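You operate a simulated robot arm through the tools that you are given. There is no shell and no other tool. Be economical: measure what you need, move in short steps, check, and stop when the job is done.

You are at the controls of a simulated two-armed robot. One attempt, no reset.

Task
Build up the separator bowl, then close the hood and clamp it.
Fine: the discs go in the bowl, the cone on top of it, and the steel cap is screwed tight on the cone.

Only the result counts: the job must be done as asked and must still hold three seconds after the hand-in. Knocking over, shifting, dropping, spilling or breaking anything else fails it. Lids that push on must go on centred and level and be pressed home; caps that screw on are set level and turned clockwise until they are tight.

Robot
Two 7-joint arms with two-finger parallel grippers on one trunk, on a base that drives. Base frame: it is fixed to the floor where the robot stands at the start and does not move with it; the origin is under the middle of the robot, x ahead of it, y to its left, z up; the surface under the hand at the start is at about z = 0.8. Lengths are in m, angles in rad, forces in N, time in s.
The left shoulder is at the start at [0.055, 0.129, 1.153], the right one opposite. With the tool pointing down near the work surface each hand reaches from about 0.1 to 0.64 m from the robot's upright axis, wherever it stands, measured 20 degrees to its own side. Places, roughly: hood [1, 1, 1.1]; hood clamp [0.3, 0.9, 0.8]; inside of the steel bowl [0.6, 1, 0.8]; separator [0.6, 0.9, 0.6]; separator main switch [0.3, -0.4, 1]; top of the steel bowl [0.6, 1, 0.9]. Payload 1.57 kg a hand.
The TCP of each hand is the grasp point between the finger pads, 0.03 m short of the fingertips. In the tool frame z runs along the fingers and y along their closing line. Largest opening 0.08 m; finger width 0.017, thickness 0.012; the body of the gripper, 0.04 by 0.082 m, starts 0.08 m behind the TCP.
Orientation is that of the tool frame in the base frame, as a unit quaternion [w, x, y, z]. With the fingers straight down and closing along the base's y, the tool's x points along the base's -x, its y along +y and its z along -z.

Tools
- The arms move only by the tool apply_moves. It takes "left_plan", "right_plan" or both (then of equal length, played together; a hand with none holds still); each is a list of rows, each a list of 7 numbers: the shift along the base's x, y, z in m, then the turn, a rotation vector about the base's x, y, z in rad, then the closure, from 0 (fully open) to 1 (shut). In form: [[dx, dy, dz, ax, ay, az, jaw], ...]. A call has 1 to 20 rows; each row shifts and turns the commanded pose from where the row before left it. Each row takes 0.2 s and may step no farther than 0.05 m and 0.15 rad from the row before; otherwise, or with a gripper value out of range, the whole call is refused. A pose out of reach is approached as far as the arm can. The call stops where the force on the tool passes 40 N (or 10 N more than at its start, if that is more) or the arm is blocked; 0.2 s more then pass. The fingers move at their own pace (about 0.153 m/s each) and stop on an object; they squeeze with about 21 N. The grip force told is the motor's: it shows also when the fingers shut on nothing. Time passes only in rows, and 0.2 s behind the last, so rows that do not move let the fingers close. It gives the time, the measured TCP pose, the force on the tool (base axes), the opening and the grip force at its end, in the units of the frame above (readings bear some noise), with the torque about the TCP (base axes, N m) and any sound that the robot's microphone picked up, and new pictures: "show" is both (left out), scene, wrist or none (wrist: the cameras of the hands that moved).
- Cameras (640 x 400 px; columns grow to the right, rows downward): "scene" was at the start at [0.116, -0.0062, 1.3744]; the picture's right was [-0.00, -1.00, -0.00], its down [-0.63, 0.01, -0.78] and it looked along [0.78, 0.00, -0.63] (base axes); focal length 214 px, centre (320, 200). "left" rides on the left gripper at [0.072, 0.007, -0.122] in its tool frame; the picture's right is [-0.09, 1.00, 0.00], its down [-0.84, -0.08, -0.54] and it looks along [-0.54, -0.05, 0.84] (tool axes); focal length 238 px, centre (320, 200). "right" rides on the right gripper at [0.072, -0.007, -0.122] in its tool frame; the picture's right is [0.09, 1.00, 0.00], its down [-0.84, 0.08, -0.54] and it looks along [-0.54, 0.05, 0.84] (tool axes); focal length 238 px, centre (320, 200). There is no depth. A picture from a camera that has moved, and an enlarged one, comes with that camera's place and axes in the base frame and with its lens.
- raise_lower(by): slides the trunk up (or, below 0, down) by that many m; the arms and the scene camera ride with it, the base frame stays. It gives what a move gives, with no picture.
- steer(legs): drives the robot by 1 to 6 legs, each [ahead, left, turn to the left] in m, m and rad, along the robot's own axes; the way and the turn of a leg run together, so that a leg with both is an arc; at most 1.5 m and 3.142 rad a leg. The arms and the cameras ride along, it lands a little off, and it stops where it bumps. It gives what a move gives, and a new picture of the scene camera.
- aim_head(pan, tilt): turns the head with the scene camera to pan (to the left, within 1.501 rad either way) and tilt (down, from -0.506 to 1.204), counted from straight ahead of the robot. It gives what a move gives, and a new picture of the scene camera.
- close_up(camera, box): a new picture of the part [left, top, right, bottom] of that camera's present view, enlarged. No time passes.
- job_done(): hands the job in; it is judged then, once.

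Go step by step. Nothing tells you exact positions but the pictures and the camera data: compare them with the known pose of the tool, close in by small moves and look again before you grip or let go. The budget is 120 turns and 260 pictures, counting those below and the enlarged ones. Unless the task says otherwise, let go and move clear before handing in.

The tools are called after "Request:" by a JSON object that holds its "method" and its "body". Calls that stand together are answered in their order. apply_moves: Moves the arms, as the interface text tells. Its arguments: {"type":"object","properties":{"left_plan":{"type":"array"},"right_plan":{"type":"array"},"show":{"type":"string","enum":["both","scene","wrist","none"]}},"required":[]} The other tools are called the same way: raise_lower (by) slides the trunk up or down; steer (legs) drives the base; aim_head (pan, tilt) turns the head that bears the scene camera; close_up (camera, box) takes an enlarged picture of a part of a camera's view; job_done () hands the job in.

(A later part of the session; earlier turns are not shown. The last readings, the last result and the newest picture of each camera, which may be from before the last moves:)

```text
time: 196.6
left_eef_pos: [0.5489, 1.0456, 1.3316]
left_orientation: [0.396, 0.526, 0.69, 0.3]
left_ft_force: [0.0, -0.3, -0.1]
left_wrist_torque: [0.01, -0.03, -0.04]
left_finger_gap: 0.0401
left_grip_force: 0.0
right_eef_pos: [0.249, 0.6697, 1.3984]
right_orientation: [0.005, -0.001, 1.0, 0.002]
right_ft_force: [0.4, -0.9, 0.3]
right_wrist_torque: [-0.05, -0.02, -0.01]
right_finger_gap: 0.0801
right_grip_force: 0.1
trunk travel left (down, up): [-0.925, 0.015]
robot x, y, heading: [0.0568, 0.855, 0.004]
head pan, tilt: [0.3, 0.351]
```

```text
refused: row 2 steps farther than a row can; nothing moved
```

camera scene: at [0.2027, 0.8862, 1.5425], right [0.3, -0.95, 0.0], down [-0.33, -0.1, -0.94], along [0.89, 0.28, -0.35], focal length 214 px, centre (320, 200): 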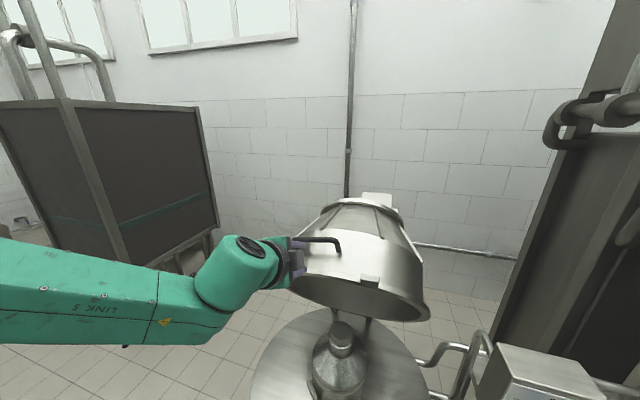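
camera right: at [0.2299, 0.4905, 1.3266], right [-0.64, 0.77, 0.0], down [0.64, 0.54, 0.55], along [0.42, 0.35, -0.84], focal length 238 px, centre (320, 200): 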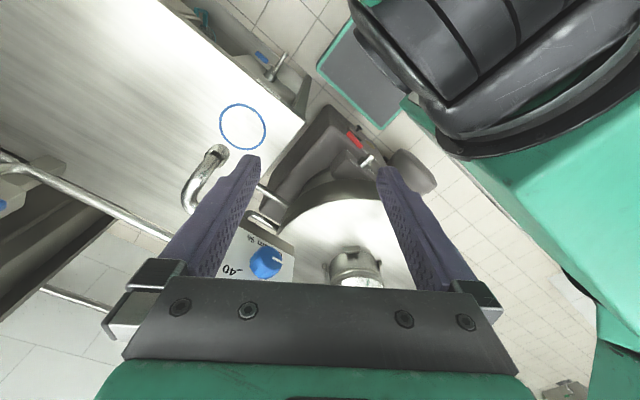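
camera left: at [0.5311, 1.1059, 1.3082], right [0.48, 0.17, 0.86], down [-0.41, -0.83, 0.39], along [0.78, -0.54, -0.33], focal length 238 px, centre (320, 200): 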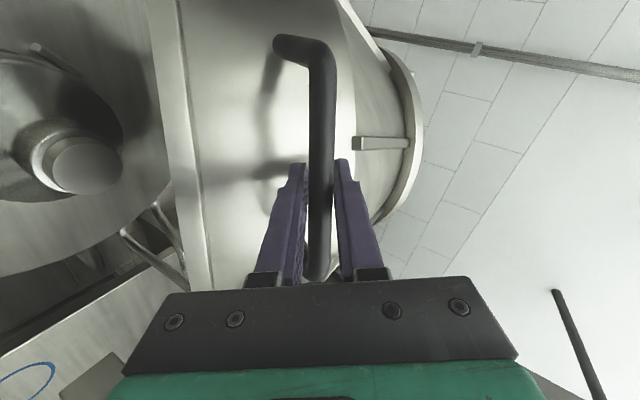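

Request:
{"method": "apply_moves", "body": {"left_plan": [[0, 0, 0.02, 0.13, 0.0, 0, 0], [0, 0, 0.02, 0.13, 0.0, 0, 0], [0, 0, 0.02, 0, 0.14, 0, 0], [0, 0, 0, 0, 0.14, 0, 0], [0, 0, 0, 0, 0.14, 0, 0], [0, 0, 0, 0, 0.14, 0, 0], [0, 0, 0, 0, 0.14, 0, 0], [0, 0, 0, 0, 0.14, 0, 0], [0, 0, 0, 0, 0.14, 0, 0], [0, 0, 0, 0, 0.14, 0, 0], [0, 0, 0, 0, 0.02, 0, 0]], "show": "both"}}

```text
time: 199.0
left_eef_pos: [0.5261, 1.0579, 1.377]
left_orientation: [-0.074, 0.692, 0.718, 0.016]
left_ft_force: [0.2, 0.4, -0.2]
left_wrist_torque: [0.03, -0.02, 0.03]
left_finger_gap: 0.0802
left_grip_force: 0.0
left hand out of reach, approached as far as the arm can: row 10, 11
right_eef_pos: [0.2482, 0.6694, 1.398]
right_orientation: [0.005, -0.001, 1.0, 0.001]
right_ft_force: [-0.8, 0.1, -0.6]
right_wrist_torque: [0.01, -0.03, -0.01]
right_finger_gap: 0.0803
right_grip_force: 0.0
trunk travel left (down, up): [-0.925, 0.015]
robot x, y, heading: [0.0564, 0.8611, -0.0]
head pan, tilt: [0.3, 0.351]
camera scene: at [0.1925, 0.8864, 1.6036], right [0.3, -0.95, 0.0], down [-0.33, -0.1, -0.94], along [0.9, 0.28, -0.34], focal length 214 px, centre (320, 200)
camera left: at [0.5409, 1.1145, 1.5059], right [0.99, -0.05, -0.09], down [0.0, -0.9, 0.43], along [-0.1, -0.43, -0.9], focal length 238 px, centre (320, 200)
```

scene: 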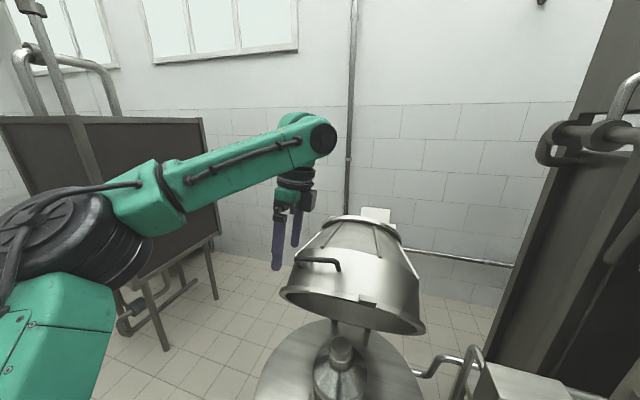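
left: 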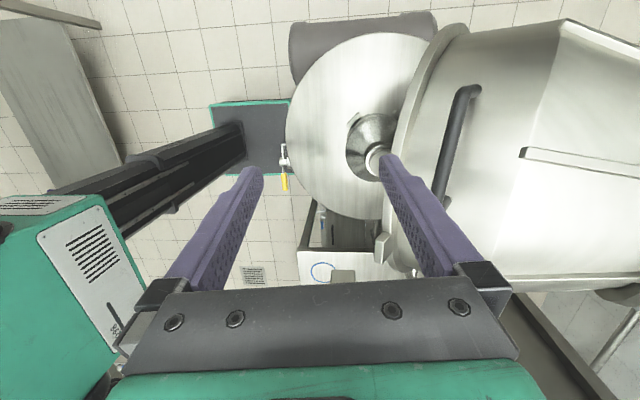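

Request:
{"method": "apply_moves", "body": {"left_plan": [[0.03, 0, 0, -0.062, -0.042, 0, 0.4], [0.035, -0.005, 0, -0.063, -0.042, 0, 0.4], [0.035, -0.007, -0.01, 0, 0, 0, 0.4], [0.024, -0.007, -0.02, 0, 0, 0, 0.4], [0, 0, -0.02, 0, 0, 0, 0.4], [0, 0, 0, 0, 0, 0, 0.4]], "show": "both"}}

```text
time: 200.4
left_eef_pos: [0.5894, 1.0733, 1.3137]
left_orientation: [-0.001, 0.693, 0.721, -0.001]
left_ft_force: [-0.9, 0.3, -0.5]
left_wrist_torque: [0.0, -0.02, -0.01]
left_finger_gap: 0.048
left_grip_force: 0.1
left hand out of reach, approached as far as the arm can: row 1, 2, 3, 4
right_eef_pos: [0.2508, 0.6704, 1.3964]
right_orientation: [0.003, -0.001, 1.0, 0.001]
right_ft_force: [-0.8, 0.4, -0.4]
right_wrist_torque: [0.0, -0.01, 0.06]
right_finger_gap: 0.0799
right_grip_force: 0.0
trunk travel left (down, up): [-0.925, 0.015]
robot x, y, heading: [0.0555, 0.8585, 0.009]
head pan, tilt: [0.3, 0.351]
camera scene: at [0.1939, 0.8866, 1.6034], right [0.3, -0.95, 0.0], down [-0.33, -0.1, -0.94], along [0.9, 0.28, -0.34], focal length 214 px, centre (320, 200)
camera left: at [0.5928, 1.145, 1.4358], right [1.0, -0.05, 0.0], down [-0.04, -0.84, 0.54], along [-0.03, -0.54, -0.84], focal length 238 px, centre (320, 200)
```

scene: 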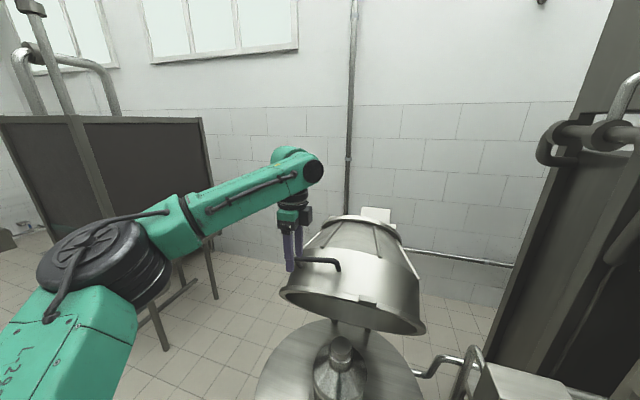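
left: 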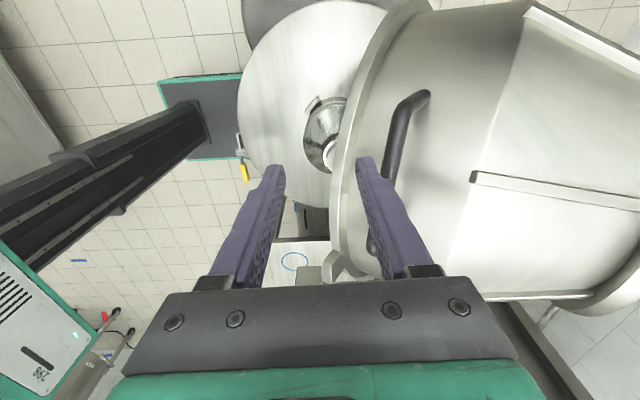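

Request:
{"method": "steer", "body": {"legs": [[0.06, -0.03, -0.009]]}}

Request:
{"method": "close_up", "body": {"camera": "left", "box": [200, 40, 520, 280]}}

```text
time: 201.4
left_eef_pos: [0.642, 1.043, 1.3187]
left_orientation: [0.002, 0.696, 0.718, 0.001]
left_ft_force: [-0.7, 1.8, -0.9]
left_wrist_torque: [-0.06, -0.11, 0.0]
left_finger_gap: 0.0479
left_grip_force: 0.0
right_eef_pos: [0.2979, 0.6434, 1.3989]
right_orientation: [0.008, 0.003, 1.0, -0.001]
right_ft_force: [-0.2, 0.7, 0.1]
right_wrist_torque: [-0.03, -0.08, -0.04]
right_finger_gap: 0.0798
right_grip_force: 0.1
trunk travel left (down, up): [-0.925, 0.015]
robot x, y, heading: [0.1179, 0.829, -0.009]
head pan, tilt: [0.3, 0.351]
camera scene: at [0.2417, 0.8616, 1.6045], right [0.29, -0.96, 0.01], down [-0.32, -0.1, -0.94], along [0.9, 0.27, -0.34], focal length 214 px, centre (320, 200)
```

scene: 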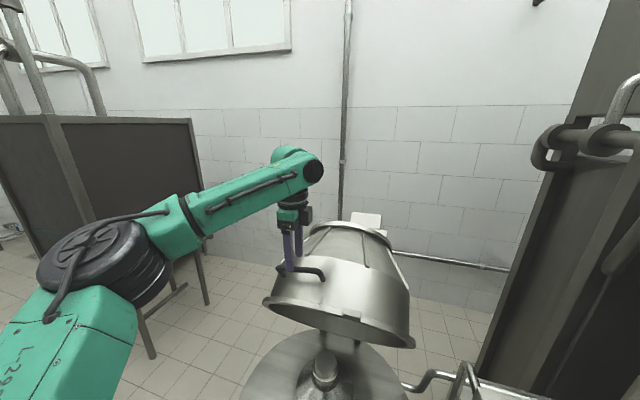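

```text
1.67 times, centred on (360, 160) of left
camera zoom: at [0.6441, 1.116, 1.4394], right [1.0, -0.06, 0.01], down [-0.06, -0.84, 0.54], along [-0.03, -0.54, -0.84], focal length 397 px, centre (253, 267)
```

zoom: 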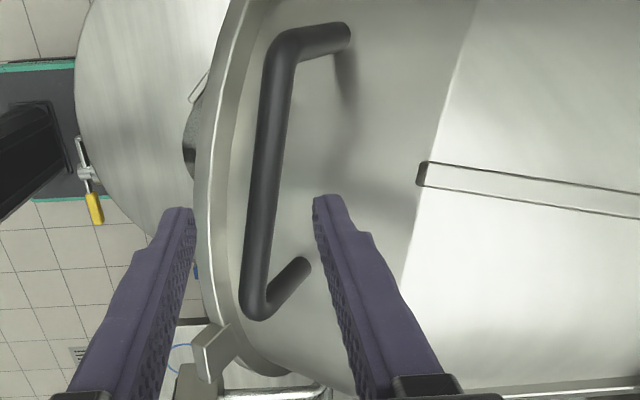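

Request:
{"method": "apply_moves", "body": {"left_plan": [[0.003, 0, -0.02, 0, 0, 0, 0.4], [0, 0, -0.02, 0, 0, 0, 0.4], [0, 0, -0.014, 0, 0, 0, 0.4], [0, 0, 0, 0, 0, 0, 1], [0, 0, 0, 0, 0, 0, 1]], "show": "wrist"}}

```text
time: 202.6
left_eef_pos: [0.6532, 1.0393, 1.2616]
left_orientation: [-0.001, 0.697, 0.717, 0.0]
left_ft_force: [1.5, 3.3, 9.0]
left_wrist_torque: [0.29, -0.31, -0.63]
left_finger_gap: 0.0173
left_grip_force: 32.8
right_eef_pos: [0.307, 0.6375, 1.3971]
right_orientation: [0.004, 0.003, 1.0, 0.001]
right_ft_force: [0.3, -0.8, -0.3]
right_wrist_torque: [0.02, -0.02, 0.0]
right_finger_gap: 0.0798
right_grip_force: 0.1
trunk travel left (down, up): [-0.925, 0.015]
robot x, y, heading: [0.1166, 0.8303, -0.007]
head pan, tilt: [0.3, 0.351]
camera left: at [0.6574, 1.1119, 1.3835], right [1.0, -0.06, 0.0], down [-0.05, -0.84, 0.54], along [-0.03, -0.54, -0.84], focal length 238 px, centre (320, 200)
```

left: 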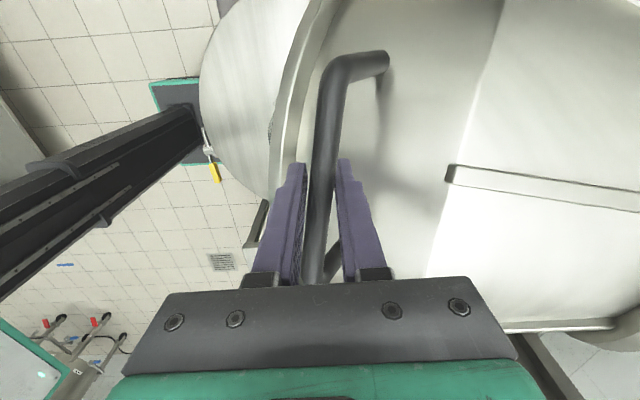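

Request:
{"method": "apply_moves", "body": {"left_plan": [[-0.0303, 0, -0.0173, 0, 0, 0, 1], [-0.0291, 0, -0.0194, 0, 0, 0, 1], [-0.0276, 0, -0.0213, 0, 0, 0, 1], [-0.026, 0, -0.0232, 0, 0, 0, 1]], "show": "wrist"}}

```text
time: 203.6
left_eef_pos: [0.5341, 1.0392, 1.1798]
left_orientation: [-0.001, 0.696, 0.718, -0.001]
left_ft_force: [-14.1, 8.1, 20.4]
left_wrist_torque: [-0.31, -0.17, -0.59]
left_finger_gap: 0.0189
left_grip_force: 33.6
right_eef_pos: [0.3005, 0.6391, 1.3986]
right_orientation: [0.008, 0.002, 1.0, 0.001]
right_ft_force: [-0.1, 1.0, 0.2]
right_wrist_torque: [-0.01, 0.03, 0.0]
right_finger_gap: 0.08
right_grip_force: 0.1
trunk travel left (down, up): [-0.925, 0.015]
robot x, y, heading: [0.1156, 0.8266, -0.007]
head pan, tilt: [0.3, 0.351]
camera left: at [0.5375, 1.1116, 1.3015], right [1.0, -0.06, 0.0], down [-0.05, -0.84, 0.54], along [-0.03, -0.54, -0.84], focal length 238 px, centre (320, 200)
```

left: 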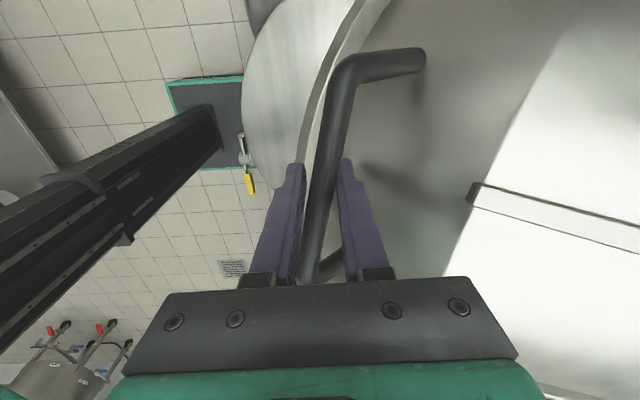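

Request:
{"method": "apply_moves", "body": {"left_plan": [[-0.0281, 0, -0.0212, 0, 0, 0, 1], [-0.0227, 0, -0.0271, 0, 0, 0, 1], [-0.0208, 0, -0.0285, 0, 0, 0, 1], [-0.0187, 0, -0.03, 0, 0, 0, 1]], "show": "wrist"}}

```text
time: 204.6
left_eef_pos: [0.4472, 1.0382, 1.0707]
left_orientation: [0.0, 0.697, 0.717, -0.004]
left_ft_force: [-11.5, -2.0, 3.6]
left_wrist_torque: [-1.09, 0.14, -0.88]
left_finger_gap: 0.02
left_grip_force: 34.2
right_eef_pos: [0.3037, 0.6402, 1.3975]
right_orientation: [0.005, 0.004, 1.0, 0.0]
right_ft_force: [-0.3, 0.7, 1.2]
right_wrist_torque: [-0.04, -0.01, 0.02]
right_finger_gap: 0.0801
right_grip_force: 0.0
trunk travel left (down, up): [-0.925, 0.015]
robot x, y, heading: [0.1167, 0.8294, -0.007]
head pan, tilt: [0.3, 0.351]
camera left: at [0.4507, 1.1115, 1.193], right [1.0, -0.06, 0.0], down [-0.05, -0.83, 0.55], along [-0.04, -0.55, -0.84], focal length 238 px, centre (320, 200)
```

left: 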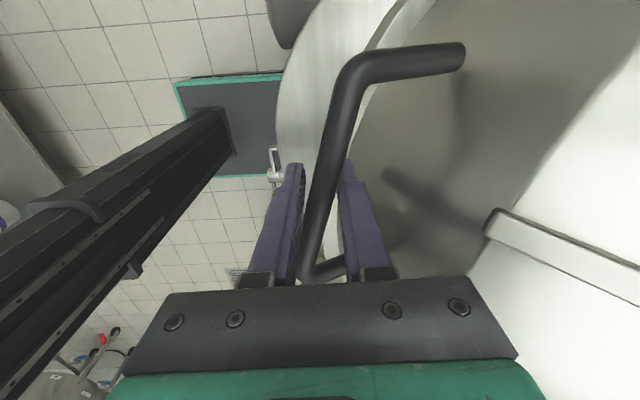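

Request:
{"method": "apply_moves", "body": {"left_plan": [[-0.019, 0, -0.0295, 0, 0, -0.08, 1], [-0.0144, 0, -0.0322, 0, 0, -0.08, 1], [-0.012, 0, -0.0332, 0, 0, -0.08, 1], [-0.0098, 0, -0.034, 0, 0, -0.05, 1]], "show": "both"}}

```text
time: 205.6
left_eef_pos: [0.3991, 1.0457, 0.9617]
left_orientation: [-0.002, 0.793, 0.609, 0.001]
left_ft_force: [-24.8, -11.9, 9.8]
left_wrist_torque: [0.7, -0.62, -0.51]
left_finger_gap: 0.0145
left_grip_force: 31.0
left hand out of reach, approached as far as the arm can: row 1
right_eef_pos: [0.3007, 0.6333, 1.3958]
right_orientation: [0.007, 0.002, 1.0, 0.003]
right_ft_force: [0.7, 0.3, -0.1]
right_wrist_torque: [0.03, 0.02, 0.04]
right_finger_gap: 0.0801
right_grip_force: 0.1
trunk travel left (down, up): [-0.925, 0.015]
robot x, y, heading: [0.1184, 0.827, -0.006]
head pan, tilt: [0.3, 0.351]
camera scene: at [0.2443, 0.8489, 1.6044], right [0.29, -0.96, 0.0], down [-0.32, -0.1, -0.94], along [0.9, 0.27, -0.34], focal length 214 px, centre (320, 200)
camera left: at [0.4233, 1.1134, 1.0832], right [0.94, -0.35, 0.0], down [-0.29, -0.79, 0.54], along [-0.19, -0.51, -0.84], focal length 238 px, centre (320, 200)
```

scene: 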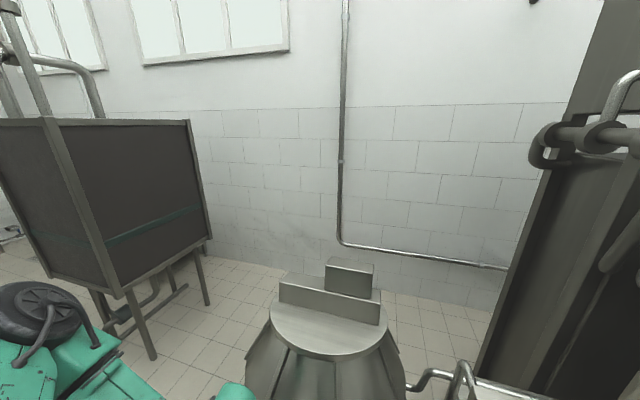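
left: 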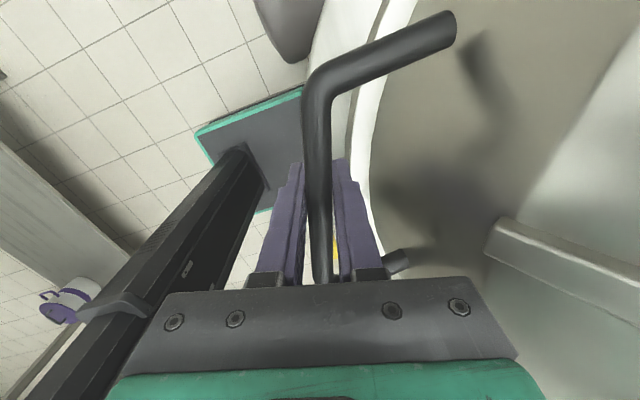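

Request:
{"method": "apply_moves", "body": {"left_plan": [[-0.0133, 0, -0.033, 0, 0, 0, 1], [-0.0064, 0, -0.0348, 0, 0, 0, 1], [-0.0039, 0, -0.0351, 0, 0, 0, 1], [-0.001, 0, -0.0175, 0, 0, 0, 1], [0, 0, -0.0175, 0, 0, 0, 1], [0, 0, -0.015, 0, 0, 0, 1]], "show": "both"}}

```text
time: 207.0
left_eef_pos: [0.3954, 1.0668, 0.9248]
left_orientation: [-0.001, 0.793, 0.609, 0.0]
left_ft_force: [10.2, -33.6, -2.2]
left_wrist_torque: [0.52, 0.11, -0.62]
left_finger_gap: 0.0148
left_grip_force: 30.8
left hand out of reach, approached as far as the arm can: row 1, 2, 3, 4, 5, 6
right_eef_pos: [0.312, 0.6284, 1.3948]
right_orientation: [0.002, 0.003, 1.0, 0.005]
right_ft_force: [0.1, -0.4, 0.0]
right_wrist_torque: [0.0, -0.01, 0.02]
right_finger_gap: 0.0799
right_grip_force: 0.0
trunk travel left (down, up): [-0.925, 0.015]
robot x, y, heading: [0.1176, 0.8259, -0.009]
head pan, tilt: [0.3, 0.351]
camera scene: at [0.2586, 0.844, 1.6031], right [0.29, -0.96, -0.01], down [-0.33, -0.09, -0.94], along [0.9, 0.27, -0.34], focal length 214 px, centre (320, 200)
camera left: at [0.4194, 1.1343, 1.0464], right [0.94, -0.35, 0.0], down [-0.29, -0.79, 0.54], along [-0.19, -0.51, -0.84], focal length 238 px, centre (320, 200)
```

scene: 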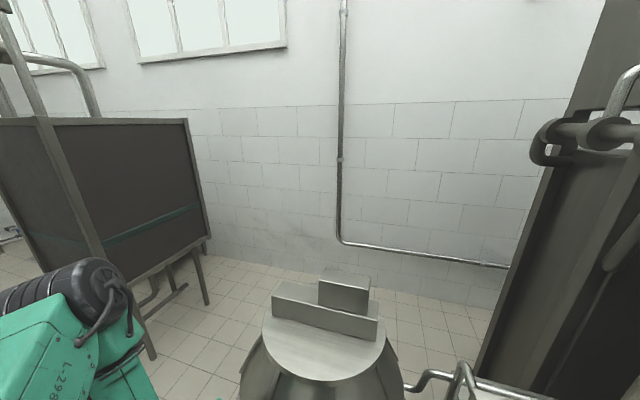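
left: 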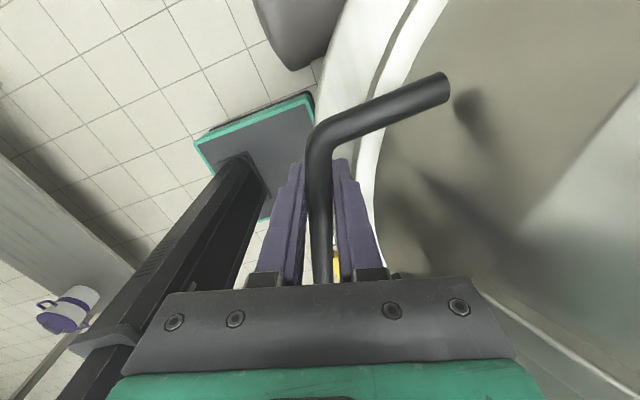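

The arm is at its limit here and the hood stays put by itself. I'll let go, lower the trunk, and push the hood down the rest of the way from above.

Request:
{"method": "apply_moves", "body": {"left_plan": [[0, -0.01, 0, 0, 0, 0, 0.5], [0, 0, 0, 0, 0, 0, 0.3], [0, 0, 0.04, 0, 0, 0, 0.3], [0, 0, 0.045, 0, 0, 0, 0.3], [0, 0, 0.045, 0, 0, 0, 1], [0, 0, 0.045, 0, 0, 0, 1], [0, 0, 0.045, 0, 0, 0, 1]], "show": "none"}}

Request:
{"method": "aim_head", "body": {"pan": 0.3, "tilt": 0.9}}

Request:
{"method": "raise_lower", "body": {"by": -0.16}}

Request:
{"method": "close_up", "body": {"camera": "left", "box": [0, 0, 640, 400]}}

```text
time: 208.6
left_eef_pos: [0.4262, 1.0778, 1.0214]
left_orientation: [-0.003, 0.792, 0.611, 0.007]
left_ft_force: [0.3, -0.5, -0.6]
left_wrist_torque: [-0.03, -0.02, 0.03]
left_finger_gap: 0.0
left_grip_force: 21.0
left hand out of reach, approached as far as the arm can: row 4, 5, 6, 7
right_eef_pos: [0.3095, 0.6372, 1.3982]
right_orientation: [0.005, 0.003, 1.0, 0.002]
right_ft_force: [0.0, 0.5, 0.8]
right_wrist_torque: [0.0, -0.01, -0.04]
right_finger_gap: 0.0799
right_grip_force: 0.1
trunk travel left (down, up): [-0.925, 0.015]
robot x, y, heading: [0.1175, 0.8313, -0.005]
head pan, tilt: [0.3, 0.351]
```

```text
time: 209.6
left_eef_pos: [0.426, 1.0766, 1.0205]
left_orientation: [-0.003, 0.791, 0.611, 0.008]
left_ft_force: [0.0, 0.6, 0.1]
left_wrist_torque: [0.03, -0.01, 0.0]
left_finger_gap: 0.0003
left_grip_force: 21.5
right_eef_pos: [0.3092, 0.6383, 1.3971]
right_orientation: [0.004, 0.004, 1.0, 0.001]
right_ft_force: [0.6, 0.1, 1.2]
right_wrist_torque: [0.01, 0.0, 0.03]
right_finger_gap: 0.08
right_grip_force: 0.0
trunk travel left (down, up): [-0.925, 0.015]
robot x, y, heading: [0.1193, 0.8291, -0.008]
head pan, tilt: [0.3, 0.901]
camera scene: at [0.2379, 0.8497, 1.5559], right [0.29, -0.96, 0.0], down [-0.75, -0.23, -0.62], along [0.59, 0.18, -0.78], focal length 214 px, centre (320, 200)
```

scene: 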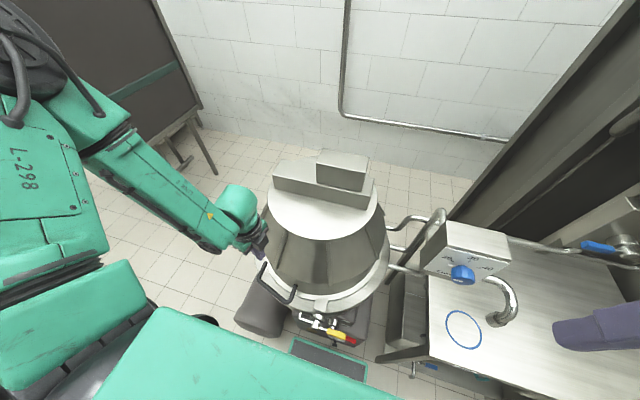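

```text
time: 211.1
left_eef_pos: [0.4172, 1.0822, 0.8743]
left_orientation: [-0.006, 0.789, 0.615, 0.008]
left_ft_force: [-21.7, 13.0, 11.5]
left_wrist_torque: [-1.44, -2.09, -0.21]
left_finger_gap: 0.0
left_grip_force: 20.7
right_eef_pos: [0.303, 0.6406, 1.2508]
right_orientation: [0.008, 0.003, 1.0, 0.001]
right_ft_force: [0.4, 0.0, -0.4]
right_wrist_torque: [0.03, 0.03, -0.04]
right_finger_gap: 0.0801
right_grip_force: 0.0
trunk travel left (down, up): [-0.778, 0.162]
robot x, y, heading: [0.1108, 0.8283, -0.004]
head pan, tilt: [0.3, 0.901]
stopped: the force on the tool passed its limit at 66 N (the readings are from after the stop); the commanded pose is now the measured one
```

```text
1.00 times, centred on (320, 200) of left (not enlarged: the box is as wide or as high as the picture)
camera zoom: at [0.4404, 1.1475, 0.9972], right [0.94, -0.33, 0.0], down [-0.28, -0.8, 0.52], along [-0.18, -0.49, -0.85], focal length 238 px, centre (320, 200)
```

zoom: 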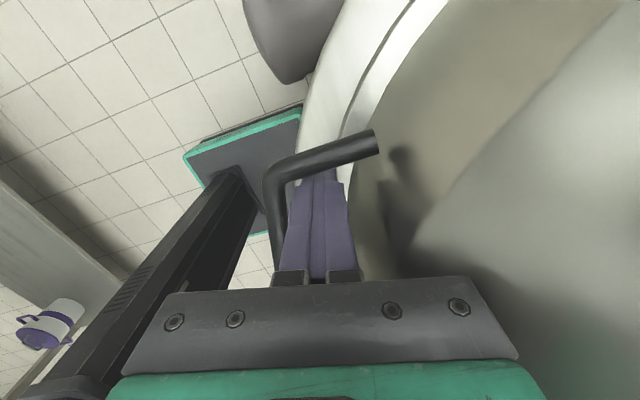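

Request:
{"method": "aim_head", "body": {"pan": 0.25, "tilt": 1.0}}

Request:
{"method": "close_up", "body": {"camera": "scene", "box": [220, 150, 420, 350]}}

Request:
{"method": "close_up", "body": {"camera": "right", "box": [320, 40, 640, 340]}}

```text
time: 211.8
left_eef_pos: [0.4182, 1.0819, 0.8744]
left_orientation: [-0.003, 0.79, 0.613, 0.008]
left_ft_force: [-27.0, 12.8, 2.2]
left_wrist_torque: [-1.16, -2.23, -0.38]
left_finger_gap: 0.0002
left_grip_force: 21.0
right_eef_pos: [0.301, 0.6427, 1.2518]
right_orientation: [0.007, 0.002, 1.0, -0.001]
right_ft_force: [1.2, 0.2, 0.0]
right_wrist_torque: [0.04, 0.0, 0.04]
right_finger_gap: 0.0801
right_grip_force: 0.0
trunk travel left (down, up): [-0.778, 0.162]
robot x, y, heading: [0.1153, 0.8279, -0.008]
head pan, tilt: [0.25, 1.0]
camera scene: at [0.2234, 0.8494, 1.4023], right [0.24, -0.97, 0.0], down [-0.81, -0.21, -0.55], along [0.53, 0.13, -0.84], focal length 214 px, centre (320, 200)
```

scene: 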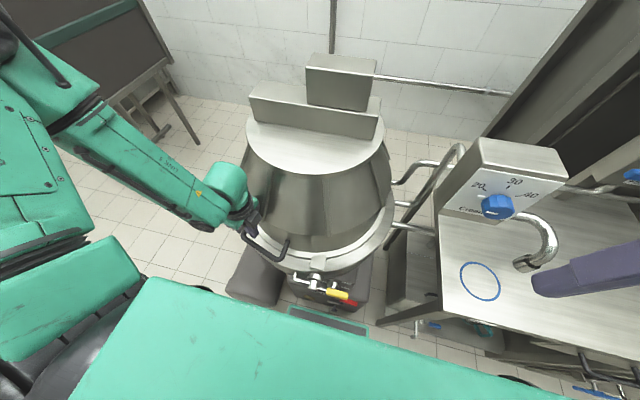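

```text
2.00 times, centred on (320, 250) of scene
camera zoom: at [0.2234, 0.8494, 1.4023], right [0.24, -0.97, 0.0], down [-0.81, -0.21, -0.55], along [0.53, 0.13, -0.84], focal length 429 px, centre (320, 100)
```

zoom: 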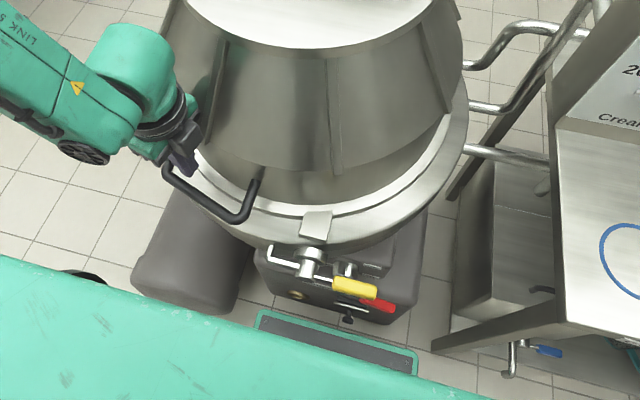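

```text
1.33 times, centred on (480, 190) of right
camera zoom: at [0.2267, 0.6358, 1.3713], right [-0.09, 1.0, 0.0], down [0.83, 0.07, 0.55], along [0.55, 0.05, -0.83], focal length 318 px, centre (107, 213)
```

zoom: 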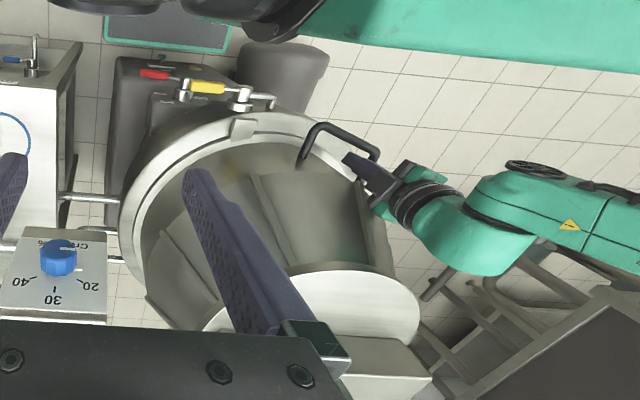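

The hood is closed on the deck. The clamp pivot is near (0.355, 0.90, 0.775), with its yellow handle pointing right, so I need to push the handle down and swing the hook up over the catch. I'll lift the hand out and reposition the base.

Request:
{"method": "apply_moves", "body": {"left_plan": [[0.003, -0.002, 0.02, 0, 0, 0, 1], [0, 0, 0.03, 0, 0, 0, 1], [0, 0, 0.04, 0, 0, 0, 1], [0, 0, 0.04, 0, 0, 0, 1]], "show": "none"}}

Request:
{"method": "steer", "body": {"legs": [[-0.18, 0.0, 0], [0, -0.14, 0]]}}

Request:
{"method": "aim_head", "body": {"pan": 0.35, "tilt": 0.8}}

Request:
{"method": "close_up", "body": {"camera": "scene", "box": [220, 180, 400, 340]}}

```text
time: 212.3
left_eef_pos: [0.4191, 1.0825, 0.8784]
left_orientation: [-0.012, 0.789, 0.614, 0.004]
left_ft_force: [-24.4, 10.8, 0.9]
left_wrist_torque: [-0.99, -2.03, -0.35]
left_finger_gap: 0.0
left_grip_force: 21.1
left hand out of reach, approached as far as the arm can: row 1, 2
right_eef_pos: [0.3055, 0.6407, 1.2501]
right_orientation: [0.006, 0.001, 1.0, 0.0]
right_ft_force: [1.1, 0.4, 0.3]
right_wrist_torque: [0.03, 0.08, 0.01]
right_finger_gap: 0.08
right_grip_force: 0.0
trunk travel left (down, up): [-0.778, 0.162]
robot x, y, heading: [0.1171, 0.8268, -0.006]
head pan, tilt: [0.25, 1.0]
stopped in row 2 (left hand): the force on the tool passed its limit at 63 N (the readings are from after the stop); the commanded pose is now the measured one
```

```text
time: 213.3
left_eef_pos: [0.4068, 1.0796, 0.8828]
left_orientation: [0.004, 0.795, 0.606, 0.022]
left_ft_force: [33.5, -3.1, -5.8]
left_wrist_torque: [-0.07, -0.15, -0.32]
left_finger_gap: 0.0001
left_grip_force: 21.2
right_eef_pos: [0.2706, 0.6376, 1.2495]
right_orientation: [0.003, 0.005, 1.0, 0.001]
right_ft_force: [-1.9, 0.4, -0.7]
right_wrist_torque: [0.0, -0.07, 0.01]
right_finger_gap: 0.08
right_grip_force: 0.1
trunk travel left (down, up): [-0.778, 0.162]
robot x, y, heading: [0.0734, 0.831, -0.008]
head pan, tilt: [0.25, 1.0]
stopped in leg 1: the force on the tool passed its limit at 69 N (the readings are from after the stop); the commanded pose is now the measured one
camera scene: at [0.1948, 0.8453, 1.4013], right [0.24, -0.97, 0.0], down [-0.82, -0.2, -0.54], along [0.52, 0.13, -0.84], focal length 214 px, centre (320, 200)
```

scene: 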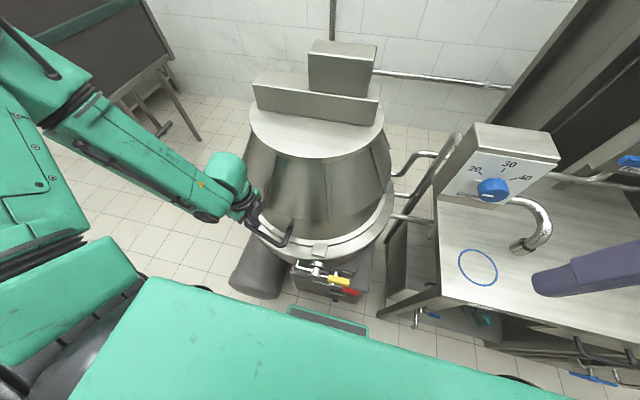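

```text
time: 214.0
left_eef_pos: [0.4072, 1.0788, 0.8812]
left_orientation: [-0.003, 0.793, 0.609, 0.018]
left_ft_force: [30.9, -5.5, -4.4]
left_wrist_torque: [-0.09, -0.1, -0.26]
left_finger_gap: 0.0
left_grip_force: 21.0
right_eef_pos: [0.2756, 0.6374, 1.2487]
right_orientation: [0.0, 0.003, 1.0, 0.002]
right_ft_force: [-0.1, -0.6, 0.1]
right_wrist_torque: [0.0, 0.0, 0.01]
right_finger_gap: 0.0801
right_grip_force: 0.0
trunk travel left (down, up): [-0.778, 0.162]
robot x, y, heading: [0.0716, 0.829, -0.006]
head pan, tilt: [0.351, 0.799]
camera scene: at [0.2101, 0.8542, 1.4158], right [0.34, -0.94, 0.0], down [-0.68, -0.24, -0.69], along [0.65, 0.24, -0.72], focal length 214 px, centre (320, 200)
```

scene: 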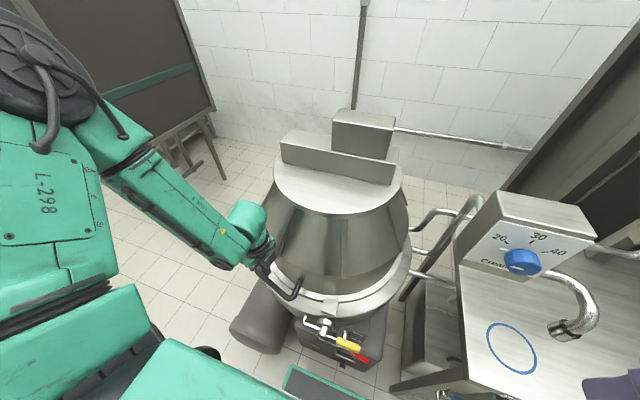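

```text
2.50 times, centred on (310, 260) of scene
camera zoom: at [0.2101, 0.8542, 1.4158], right [0.34, -0.94, 0.0], down [-0.68, -0.24, -0.69], along [0.65, 0.24, -0.72], focal length 536 px, centre (345, 50)
```

zoom: 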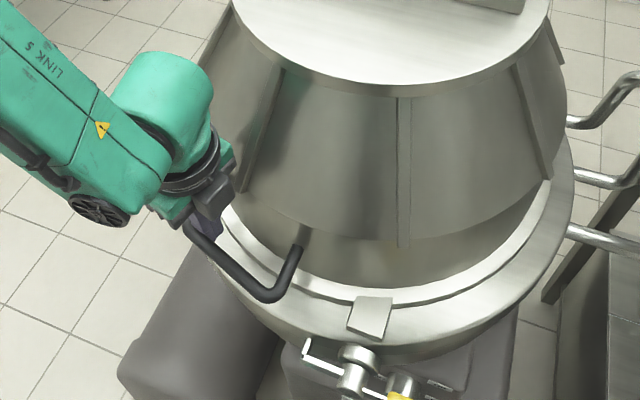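

Request:
{"method": "apply_moves", "body": {"left_plan": [[0.006, 0, 0.0, 0, 0, 0, 1], [0, 0, 0.015, 0, 0, 0, 1], [0, 0, 0.02, 0, 0, 0, 1], [0, 0, 0.03, 0, 0, 0, 1], [0, 0, 0.04, 0, 0, 0, 1]], "show": "wrist"}}

```text
time: 215.2
left_eef_pos: [0.43, 1.0806, 0.9845]
left_orientation: [-0.001, 0.795, 0.607, 0.015]
left_ft_force: [34.1, -7.9, -17.0]
left_wrist_torque: [-0.19, -0.19, -0.26]
left_finger_gap: 0.0
left_grip_force: 20.3
left hand out of reach, approached as far as the arm can: row 3, 4
right_eef_pos: [0.2812, 0.6362, 1.246]
right_orientation: [-0.002, 0.005, 1.0, 0.002]
right_ft_force: [0.0, -0.1, -0.7]
right_wrist_torque: [0.02, 0.01, 0.01]
right_finger_gap: 0.0799
right_grip_force: 0.1
trunk travel left (down, up): [-0.778, 0.162]
robot x, y, heading: [0.0746, 0.8315, -0.01]
head pan, tilt: [0.351, 0.799]
camera left: at [0.4527, 1.1459, 1.1079], right [0.94, -0.35, 0.01], down [-0.31, -0.8, 0.52], along [-0.17, -0.49, -0.85], focal length 238 px, centre (320, 200)
```

left: 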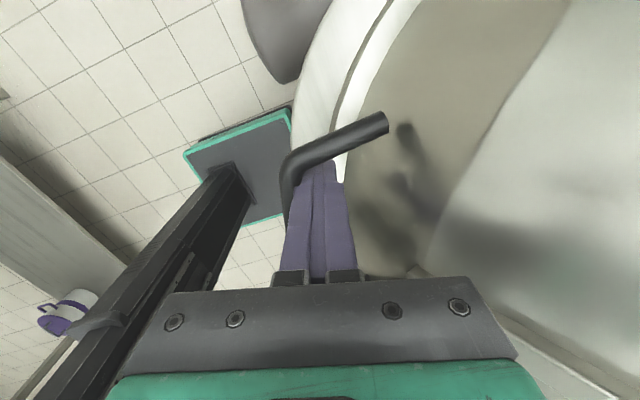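

Request:
{"method": "apply_moves", "body": {"left_plan": [[0.01, 0, -0.01, 0, 0, 0, 1], [0.006, -0.005, 0.0, 0, 0, 0, 1], [0, 0, 0, 0, 0, 0, 1]], "show": "none"}}

Request:
{"method": "close_up", "body": {"camera": "scene", "box": [220, 180, 400, 340]}}

```text
time: 216.0
left_eef_pos: [0.4327, 1.0802, 0.9774]
left_orientation: [-0.003, 0.793, 0.609, 0.017]
left_ft_force: [0.5, 0.4, -0.6]
left_wrist_torque: [0.03, 0.01, 0.01]
left_finger_gap: 0.0
left_grip_force: 21.2
right_eef_pos: [0.2685, 0.6399, 1.2481]
right_orientation: [0.003, 0.003, 1.0, 0.001]
right_ft_force: [-0.1, -0.1, -0.4]
right_wrist_torque: [0.01, 0.0, -0.01]
right_finger_gap: 0.0801
right_grip_force: 0.0
trunk travel left (down, up): [-0.778, 0.162]
robot x, y, heading: [0.0739, 0.8301, -0.005]
head pan, tilt: [0.351, 0.799]
```

```text
2.50 times, centred on (310, 260) of scene
camera zoom: at [0.1998, 0.8558, 1.4168], right [0.34, -0.94, 0.0], down [-0.67, -0.24, -0.7], along [0.66, 0.24, -0.72], focal length 536 px, centre (345, 50)
```

zoom: 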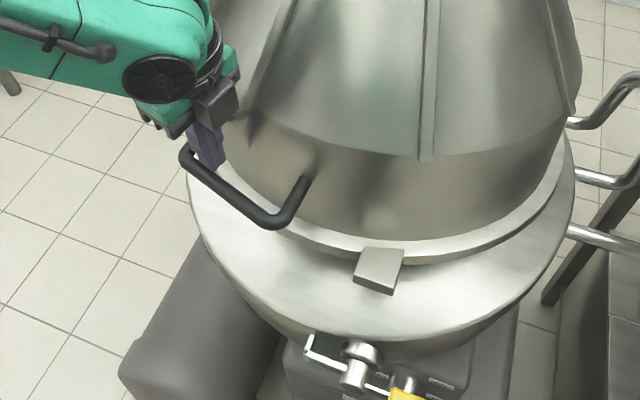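

Request:
{"method": "apply_moves", "body": {"left_plan": [[0.004, 0, 0.02, 0, 0, 0, 1], [0.003, 0, 0.03, 0, 0, 0, 1], [0.0, 0, 0.03, 0, 0, 0, 1], [0, 0, 0.02, 0, 0, 0, 1]], "show": "none"}}

Request:
{"method": "close_up", "body": {"camera": "scene", "box": [220, 180, 400, 340]}}

```text
time: 217.0
left_eef_pos: [0.4418, 1.08, 1.0781]
left_orientation: [-0.001, 0.793, 0.609, 0.017]
left_ft_force: [0.2, 0.9, 0.7]
left_wrist_torque: [0.02, 0.02, -0.03]
left_finger_gap: 0.0001
left_grip_force: 21.1
right_eef_pos: [0.2666, 0.6379, 1.25]
right_orientation: [0.003, 0.003, 1.0, 0.001]
right_ft_force: [-0.6, -0.1, -0.5]
right_wrist_torque: [0.0, 0.01, -0.01]
right_finger_gap: 0.08
right_grip_force: 0.2
trunk travel left (down, up): [-0.778, 0.162]
robot x, y, heading: [0.0736, 0.8271, -0.009]
head pan, tilt: [0.351, 0.799]
```

```text
2.50 times, centred on (310, 260) of scene
camera zoom: at [0.1996, 0.8556, 1.4168], right [0.34, -0.94, 0.0], down [-0.67, -0.24, -0.7], along [0.66, 0.24, -0.72], focal length 536 px, centre (345, 50)
```

zoom: 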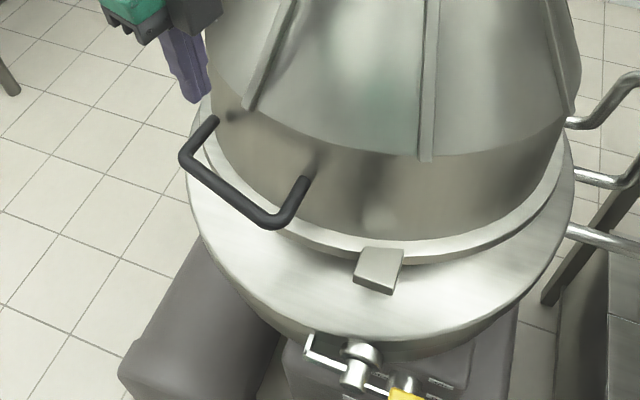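

The hand is free, though the hood got lifted slightly on the way out. I'll reposition the base to reach both the handle and the clamp, regrip the handle, and push the hood shut.

Request:
{"method": "steer", "body": {"legs": [[-0.125, -0.11, 0.008]]}}

Request:
{"method": "apply_moves", "body": {"left_plan": [[0.04, 0.02, 0.0, 0, 0, 0, 0.35], [0.035, 0.025, 0.0, 0, 0, 0, 0.35], [0.008, 0.025, -0.02, 0, 0, 0, 0.35], [0, 0, -0.02, 0, 0, 0, 0.35]], "show": "wrist"}}

```text
time: 218.5
left_eef_pos: [0.3139, 0.973, 1.076]
left_orientation: [0.0, 0.791, 0.611, 0.016]
left_ft_force: [0.0, -0.1, -0.3]
left_wrist_torque: [0.02, -0.01, -0.01]
left_finger_gap: 0.0
left_grip_force: 20.9
right_eef_pos: [0.1448, 0.5293, 1.25]
right_orientation: [0.003, 0.0, 1.0, 0.002]
right_ft_force: [0.5, 1.2, -0.4]
right_wrist_torque: [-0.03, 0.02, 0.0]
right_finger_gap: 0.0798
right_grip_force: 0.0
trunk travel left (down, up): [-0.778, 0.162]
robot x, y, heading: [-0.0547, 0.7137, -0.004]
head pan, tilt: [0.351, 0.799]
camera scene: at [0.0755, 0.7467, 1.4165], right [0.34, -0.94, 0.0], down [-0.67, -0.25, -0.7], along [0.65, 0.24, -0.72], focal length 214 px, centre (320, 200)
```

scene: 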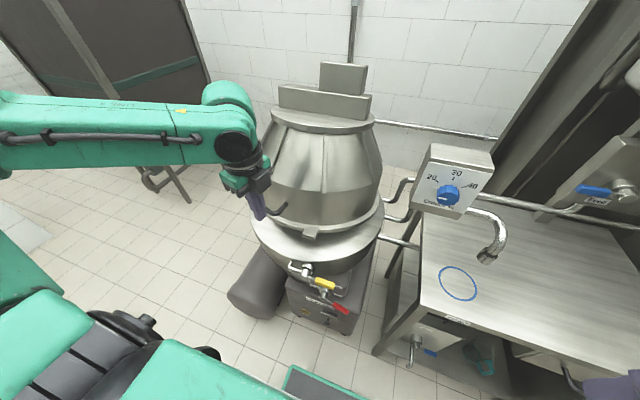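

```text
time: 219.5
left_eef_pos: [0.396, 1.0405, 1.0389]
left_orientation: [0.0, 0.791, 0.612, 0.019]
left_ft_force: [0.2, -0.1, 0.3]
left_wrist_torque: [-0.03, -0.02, 0.0]
left_finger_gap: 0.0519
left_grip_force: 0.1
right_eef_pos: [0.1415, 0.5272, 1.2501]
right_orientation: [0.003, 0.0, 1.0, 0.001]
right_ft_force: [0.2, -0.4, 0.1]
right_wrist_torque: [0.0, 0.0, 0.02]
right_finger_gap: 0.0801
right_grip_force: 0.0
trunk travel left (down, up): [-0.778, 0.162]
robot x, y, heading: [-0.0522, 0.7135, -0.004]
head pan, tilt: [0.351, 0.799]
camera left: at [0.4162, 1.1062, 1.1624], right [0.94, -0.34, 0.02], down [-0.3, -0.8, 0.52], along [-0.16, -0.49, -0.86], focal length 238 px, centre (320, 200)
```

left: 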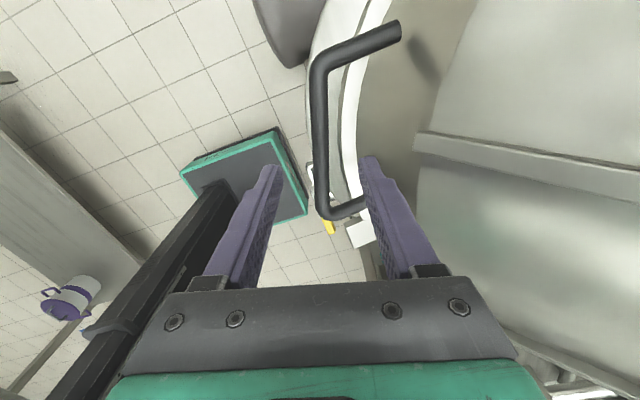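

Request:
{"method": "apply_moves", "body": {"left_plan": [[0.002, 0.004, -0.03, 0, 0, 0, 0.35], [0, 0.004, -0.03, 0, 0, 0, 0.35], [0, 0, -0.03, 0, 0, 0, 0.35], [0, 0, 0, 0, 0, 0, 1], [0, 0, 0, 0, 0, 0, 1]], "show": "none"}}

Request:
{"method": "apply_moves", "body": {"left_plan": [[-0.01, 0, -0.033, 0, 0, 0, 1], [-0.006, 0, -0.0345, 0, 0, 0, 1], [-0.0035, 0, -0.03, 0, 0, 0, 1], [0, 0, -0.015, 0, 0, 0, 1], [0, 0, -0.01, 0, 0, 0, 1], [0, 0, -0.01, 0, 0, 0, 1], [0, 0, -0.01, 0, 0, 0, 1], [0, 0, -0.01, 0, 0, 0, 1]], "show": "scene"}}

Request:
{"method": "close_up", "body": {"camera": "scene", "box": [230, 190, 390, 330]}}

```text
time: 220.7
left_eef_pos: [0.3881, 1.0501, 0.9486]
left_orientation: [-0.003, 0.791, 0.612, 0.017]
left_ft_force: [-25.9, 3.4, 0.5]
left_wrist_torque: [-0.44, 0.55, -0.47]
left_finger_gap: 0.0146
left_grip_force: 31.8
right_eef_pos: [0.1356, 0.528, 1.2508]
right_orientation: [0.007, 0.001, 1.0, 0.001]
right_ft_force: [-0.3, 0.4, -0.4]
right_wrist_torque: [0.0, 0.0, -0.01]
right_finger_gap: 0.0802
right_grip_force: 0.0
trunk travel left (down, up): [-0.778, 0.162]
robot x, y, heading: [-0.0546, 0.7172, 0.002]
head pan, tilt: [0.351, 0.799]
```

```text
time: 221.3
left_eef_pos: [0.3775, 1.0493, 0.879]
left_orientation: [-0.004, 0.791, 0.612, 0.021]
left_ft_force: [-13.0, 7.7, 18.1]
left_wrist_torque: [-0.51, 0.37, -0.62]
left_finger_gap: 0.0148
left_grip_force: 30.9
right_eef_pos: [0.1384, 0.5275, 1.2511]
right_orientation: [0.005, 0.0, 1.0, 0.002]
right_ft_force: [-0.1, 0.4, -0.1]
right_wrist_torque: [0.01, 0.01, 0.02]
right_finger_gap: 0.0801
right_grip_force: 0.0
trunk travel left (down, up): [-0.778, 0.162]
robot x, y, heading: [-0.0514, 0.7195, 0.004]
head pan, tilt: [0.351, 0.799]
stopped in row 3 (left hand): the force on the tool passed its limit at 85 N (the readings are from after the stop); the commanded pose is now the measured one
camera scene: at [0.068, 0.7438, 1.4176], right [0.35, -0.94, 0.0], down [-0.67, -0.25, -0.7], along [0.66, 0.24, -0.71], focal length 214 px, centre (320, 200)
```

scene: 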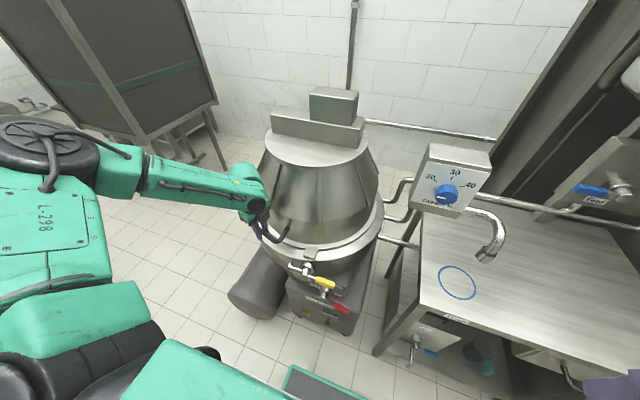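

```text
2.86 times, centred on (310, 260) of scene
camera zoom: at [0.068, 0.7438, 1.4176], right [0.35, -0.94, 0.0], down [-0.67, -0.25, -0.7], along [0.66, 0.24, -0.71], focal length 613 px, centre (349, 29)
```

zoom: 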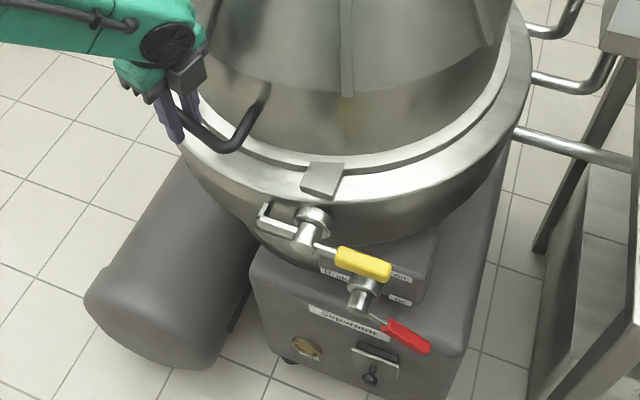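

The hood is closed. I'll release the handle, lift clear, square up the hand, and move above the yellow clamp handle.

Request:
{"method": "apply_moves", "body": {"left_plan": [[0, 0, 0, 0, 0, 0, 0.6], [0, 0, 0, 0, 0, 0, 0.35], [0, 0, 0.03, 0, 0, 0, 0.35], [0, 0, 0.04, 0, 0, 0, 0.35], [0, 0, 0.04, 0, 0, 0, 1]], "show": "none"}}

Request:
{"method": "apply_moves", "body": {"left_plan": [[-0.0036, -0.018, 0, 0, 0, 0.14, 1], [-0.0036, -0.018, 0, 0, 0, 0.14, 1], [-0.0036, -0.018, 0, 0, 0, 0.14, 1], [-0.0036, -0.018, 0, 0, 0, 0.14, 1], [-0.0036, -0.018, 0, 0, 0, 0.14, 1], [-0.0036, -0.018, 0, 0, 0, 0.14, 1], [-0.0036, -0.018, 0, 0, 0, 0.14, 1], [-0.0036, -0.018, 0, 0, 0, 0.14, 1], [-0.0036, -0.018, 0, 0, 0, 0.14, 1], [-0.0036, -0.018, 0, 0, 0, 0.14, 1], [-0.0036, -0.018, 0, 0, 0, 0.14, 1], [-0.0036, -0.018, 0, 0, 0, 0.14, 1], [-0.0036, -0.018, 0, 0, 0, 0.14, 1], [0, 0, 0, 0, 0, 0, 1]], "show": "both"}}

Request:
{"method": "close_up", "body": {"camera": "scene", "box": [230, 190, 390, 330]}}

```text
time: 222.6
left_eef_pos: [0.3809, 1.0493, 0.9873]
left_orientation: [-0.004, 0.791, 0.612, 0.019]
left_ft_force: [0.2, 0.1, -0.1]
left_wrist_torque: [0.02, 0.02, 0.0]
left_finger_gap: 0.0003
left_grip_force: 21.0
right_eef_pos: [0.1415, 0.5278, 1.2503]
right_orientation: [0.004, 0.0, 1.0, 0.001]
right_ft_force: [0.4, -0.1, 0.0]
right_wrist_torque: [-0.05, 0.01, 0.01]
right_finger_gap: 0.0802
right_grip_force: 0.0
trunk travel left (down, up): [-0.778, 0.162]
robot x, y, heading: [-0.0518, 0.7184, -0.002]
head pan, tilt: [0.351, 0.799]
```

```text
time: 225.6
left_eef_pos: [0.3354, 0.8151, 0.9876]
left_orientation: [-0.018, 0.003, 1.0, 0.008]
left_ft_force: [0.6, 0.5, -0.2]
left_wrist_torque: [-0.05, -0.01, -0.02]
left_finger_gap: 0.0001
left_grip_force: 20.6
right_eef_pos: [0.1424, 0.5278, 1.2492]
right_orientation: [0.004, 0.001, 1.0, 0.002]
right_ft_force: [-0.9, 1.2, 0.4]
right_wrist_torque: [-0.01, 0.02, 0.01]
right_finger_gap: 0.0799
right_grip_force: 0.0
trunk travel left (down, up): [-0.778, 0.162]
robot x, y, heading: [-0.0456, 0.7171, -0.0]
head pan, tilt: [0.351, 0.799]
camera scene: at [0.0729, 0.7446, 1.4168], right [0.34, -0.94, 0.0], down [-0.67, -0.25, -0.7], along [0.65, 0.24, -0.72], focal length 214 px, centre (320, 200)
camera left: at [0.2669, 0.8193, 1.1107], right [0.1, 1.0, 0.01], down [0.85, -0.09, 0.51], along [0.51, -0.04, -0.86], focal length 238 px, centre (320, 200)
```

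scene: 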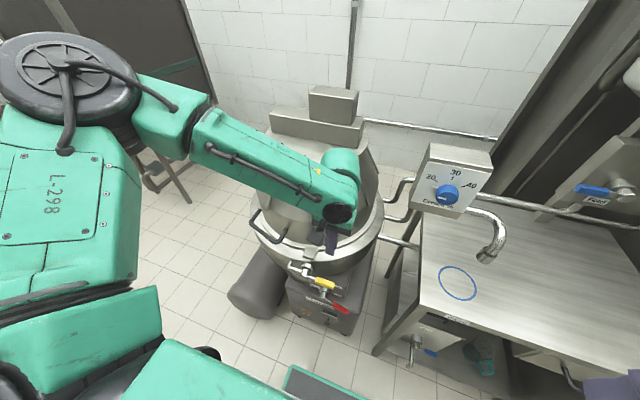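
left: 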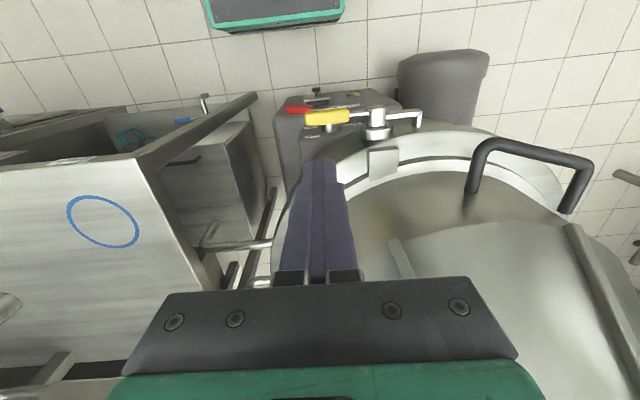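

```text
2.86 times, centred on (310, 260) of scene
camera zoom: at [0.0729, 0.7446, 1.4168], right [0.34, -0.94, 0.0], down [-0.67, -0.25, -0.7], along [0.65, 0.24, -0.72], focal length 613 px, centre (349, 29)
```

zoom: 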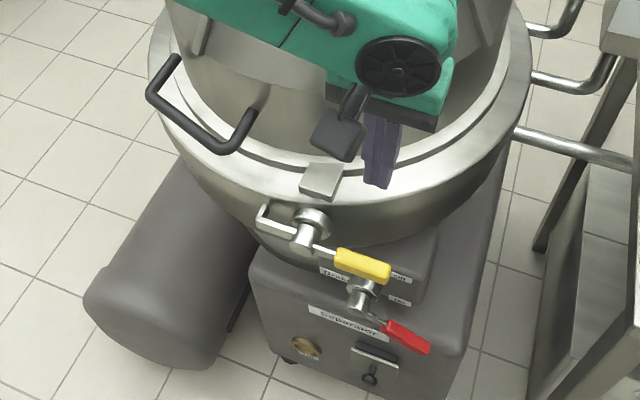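

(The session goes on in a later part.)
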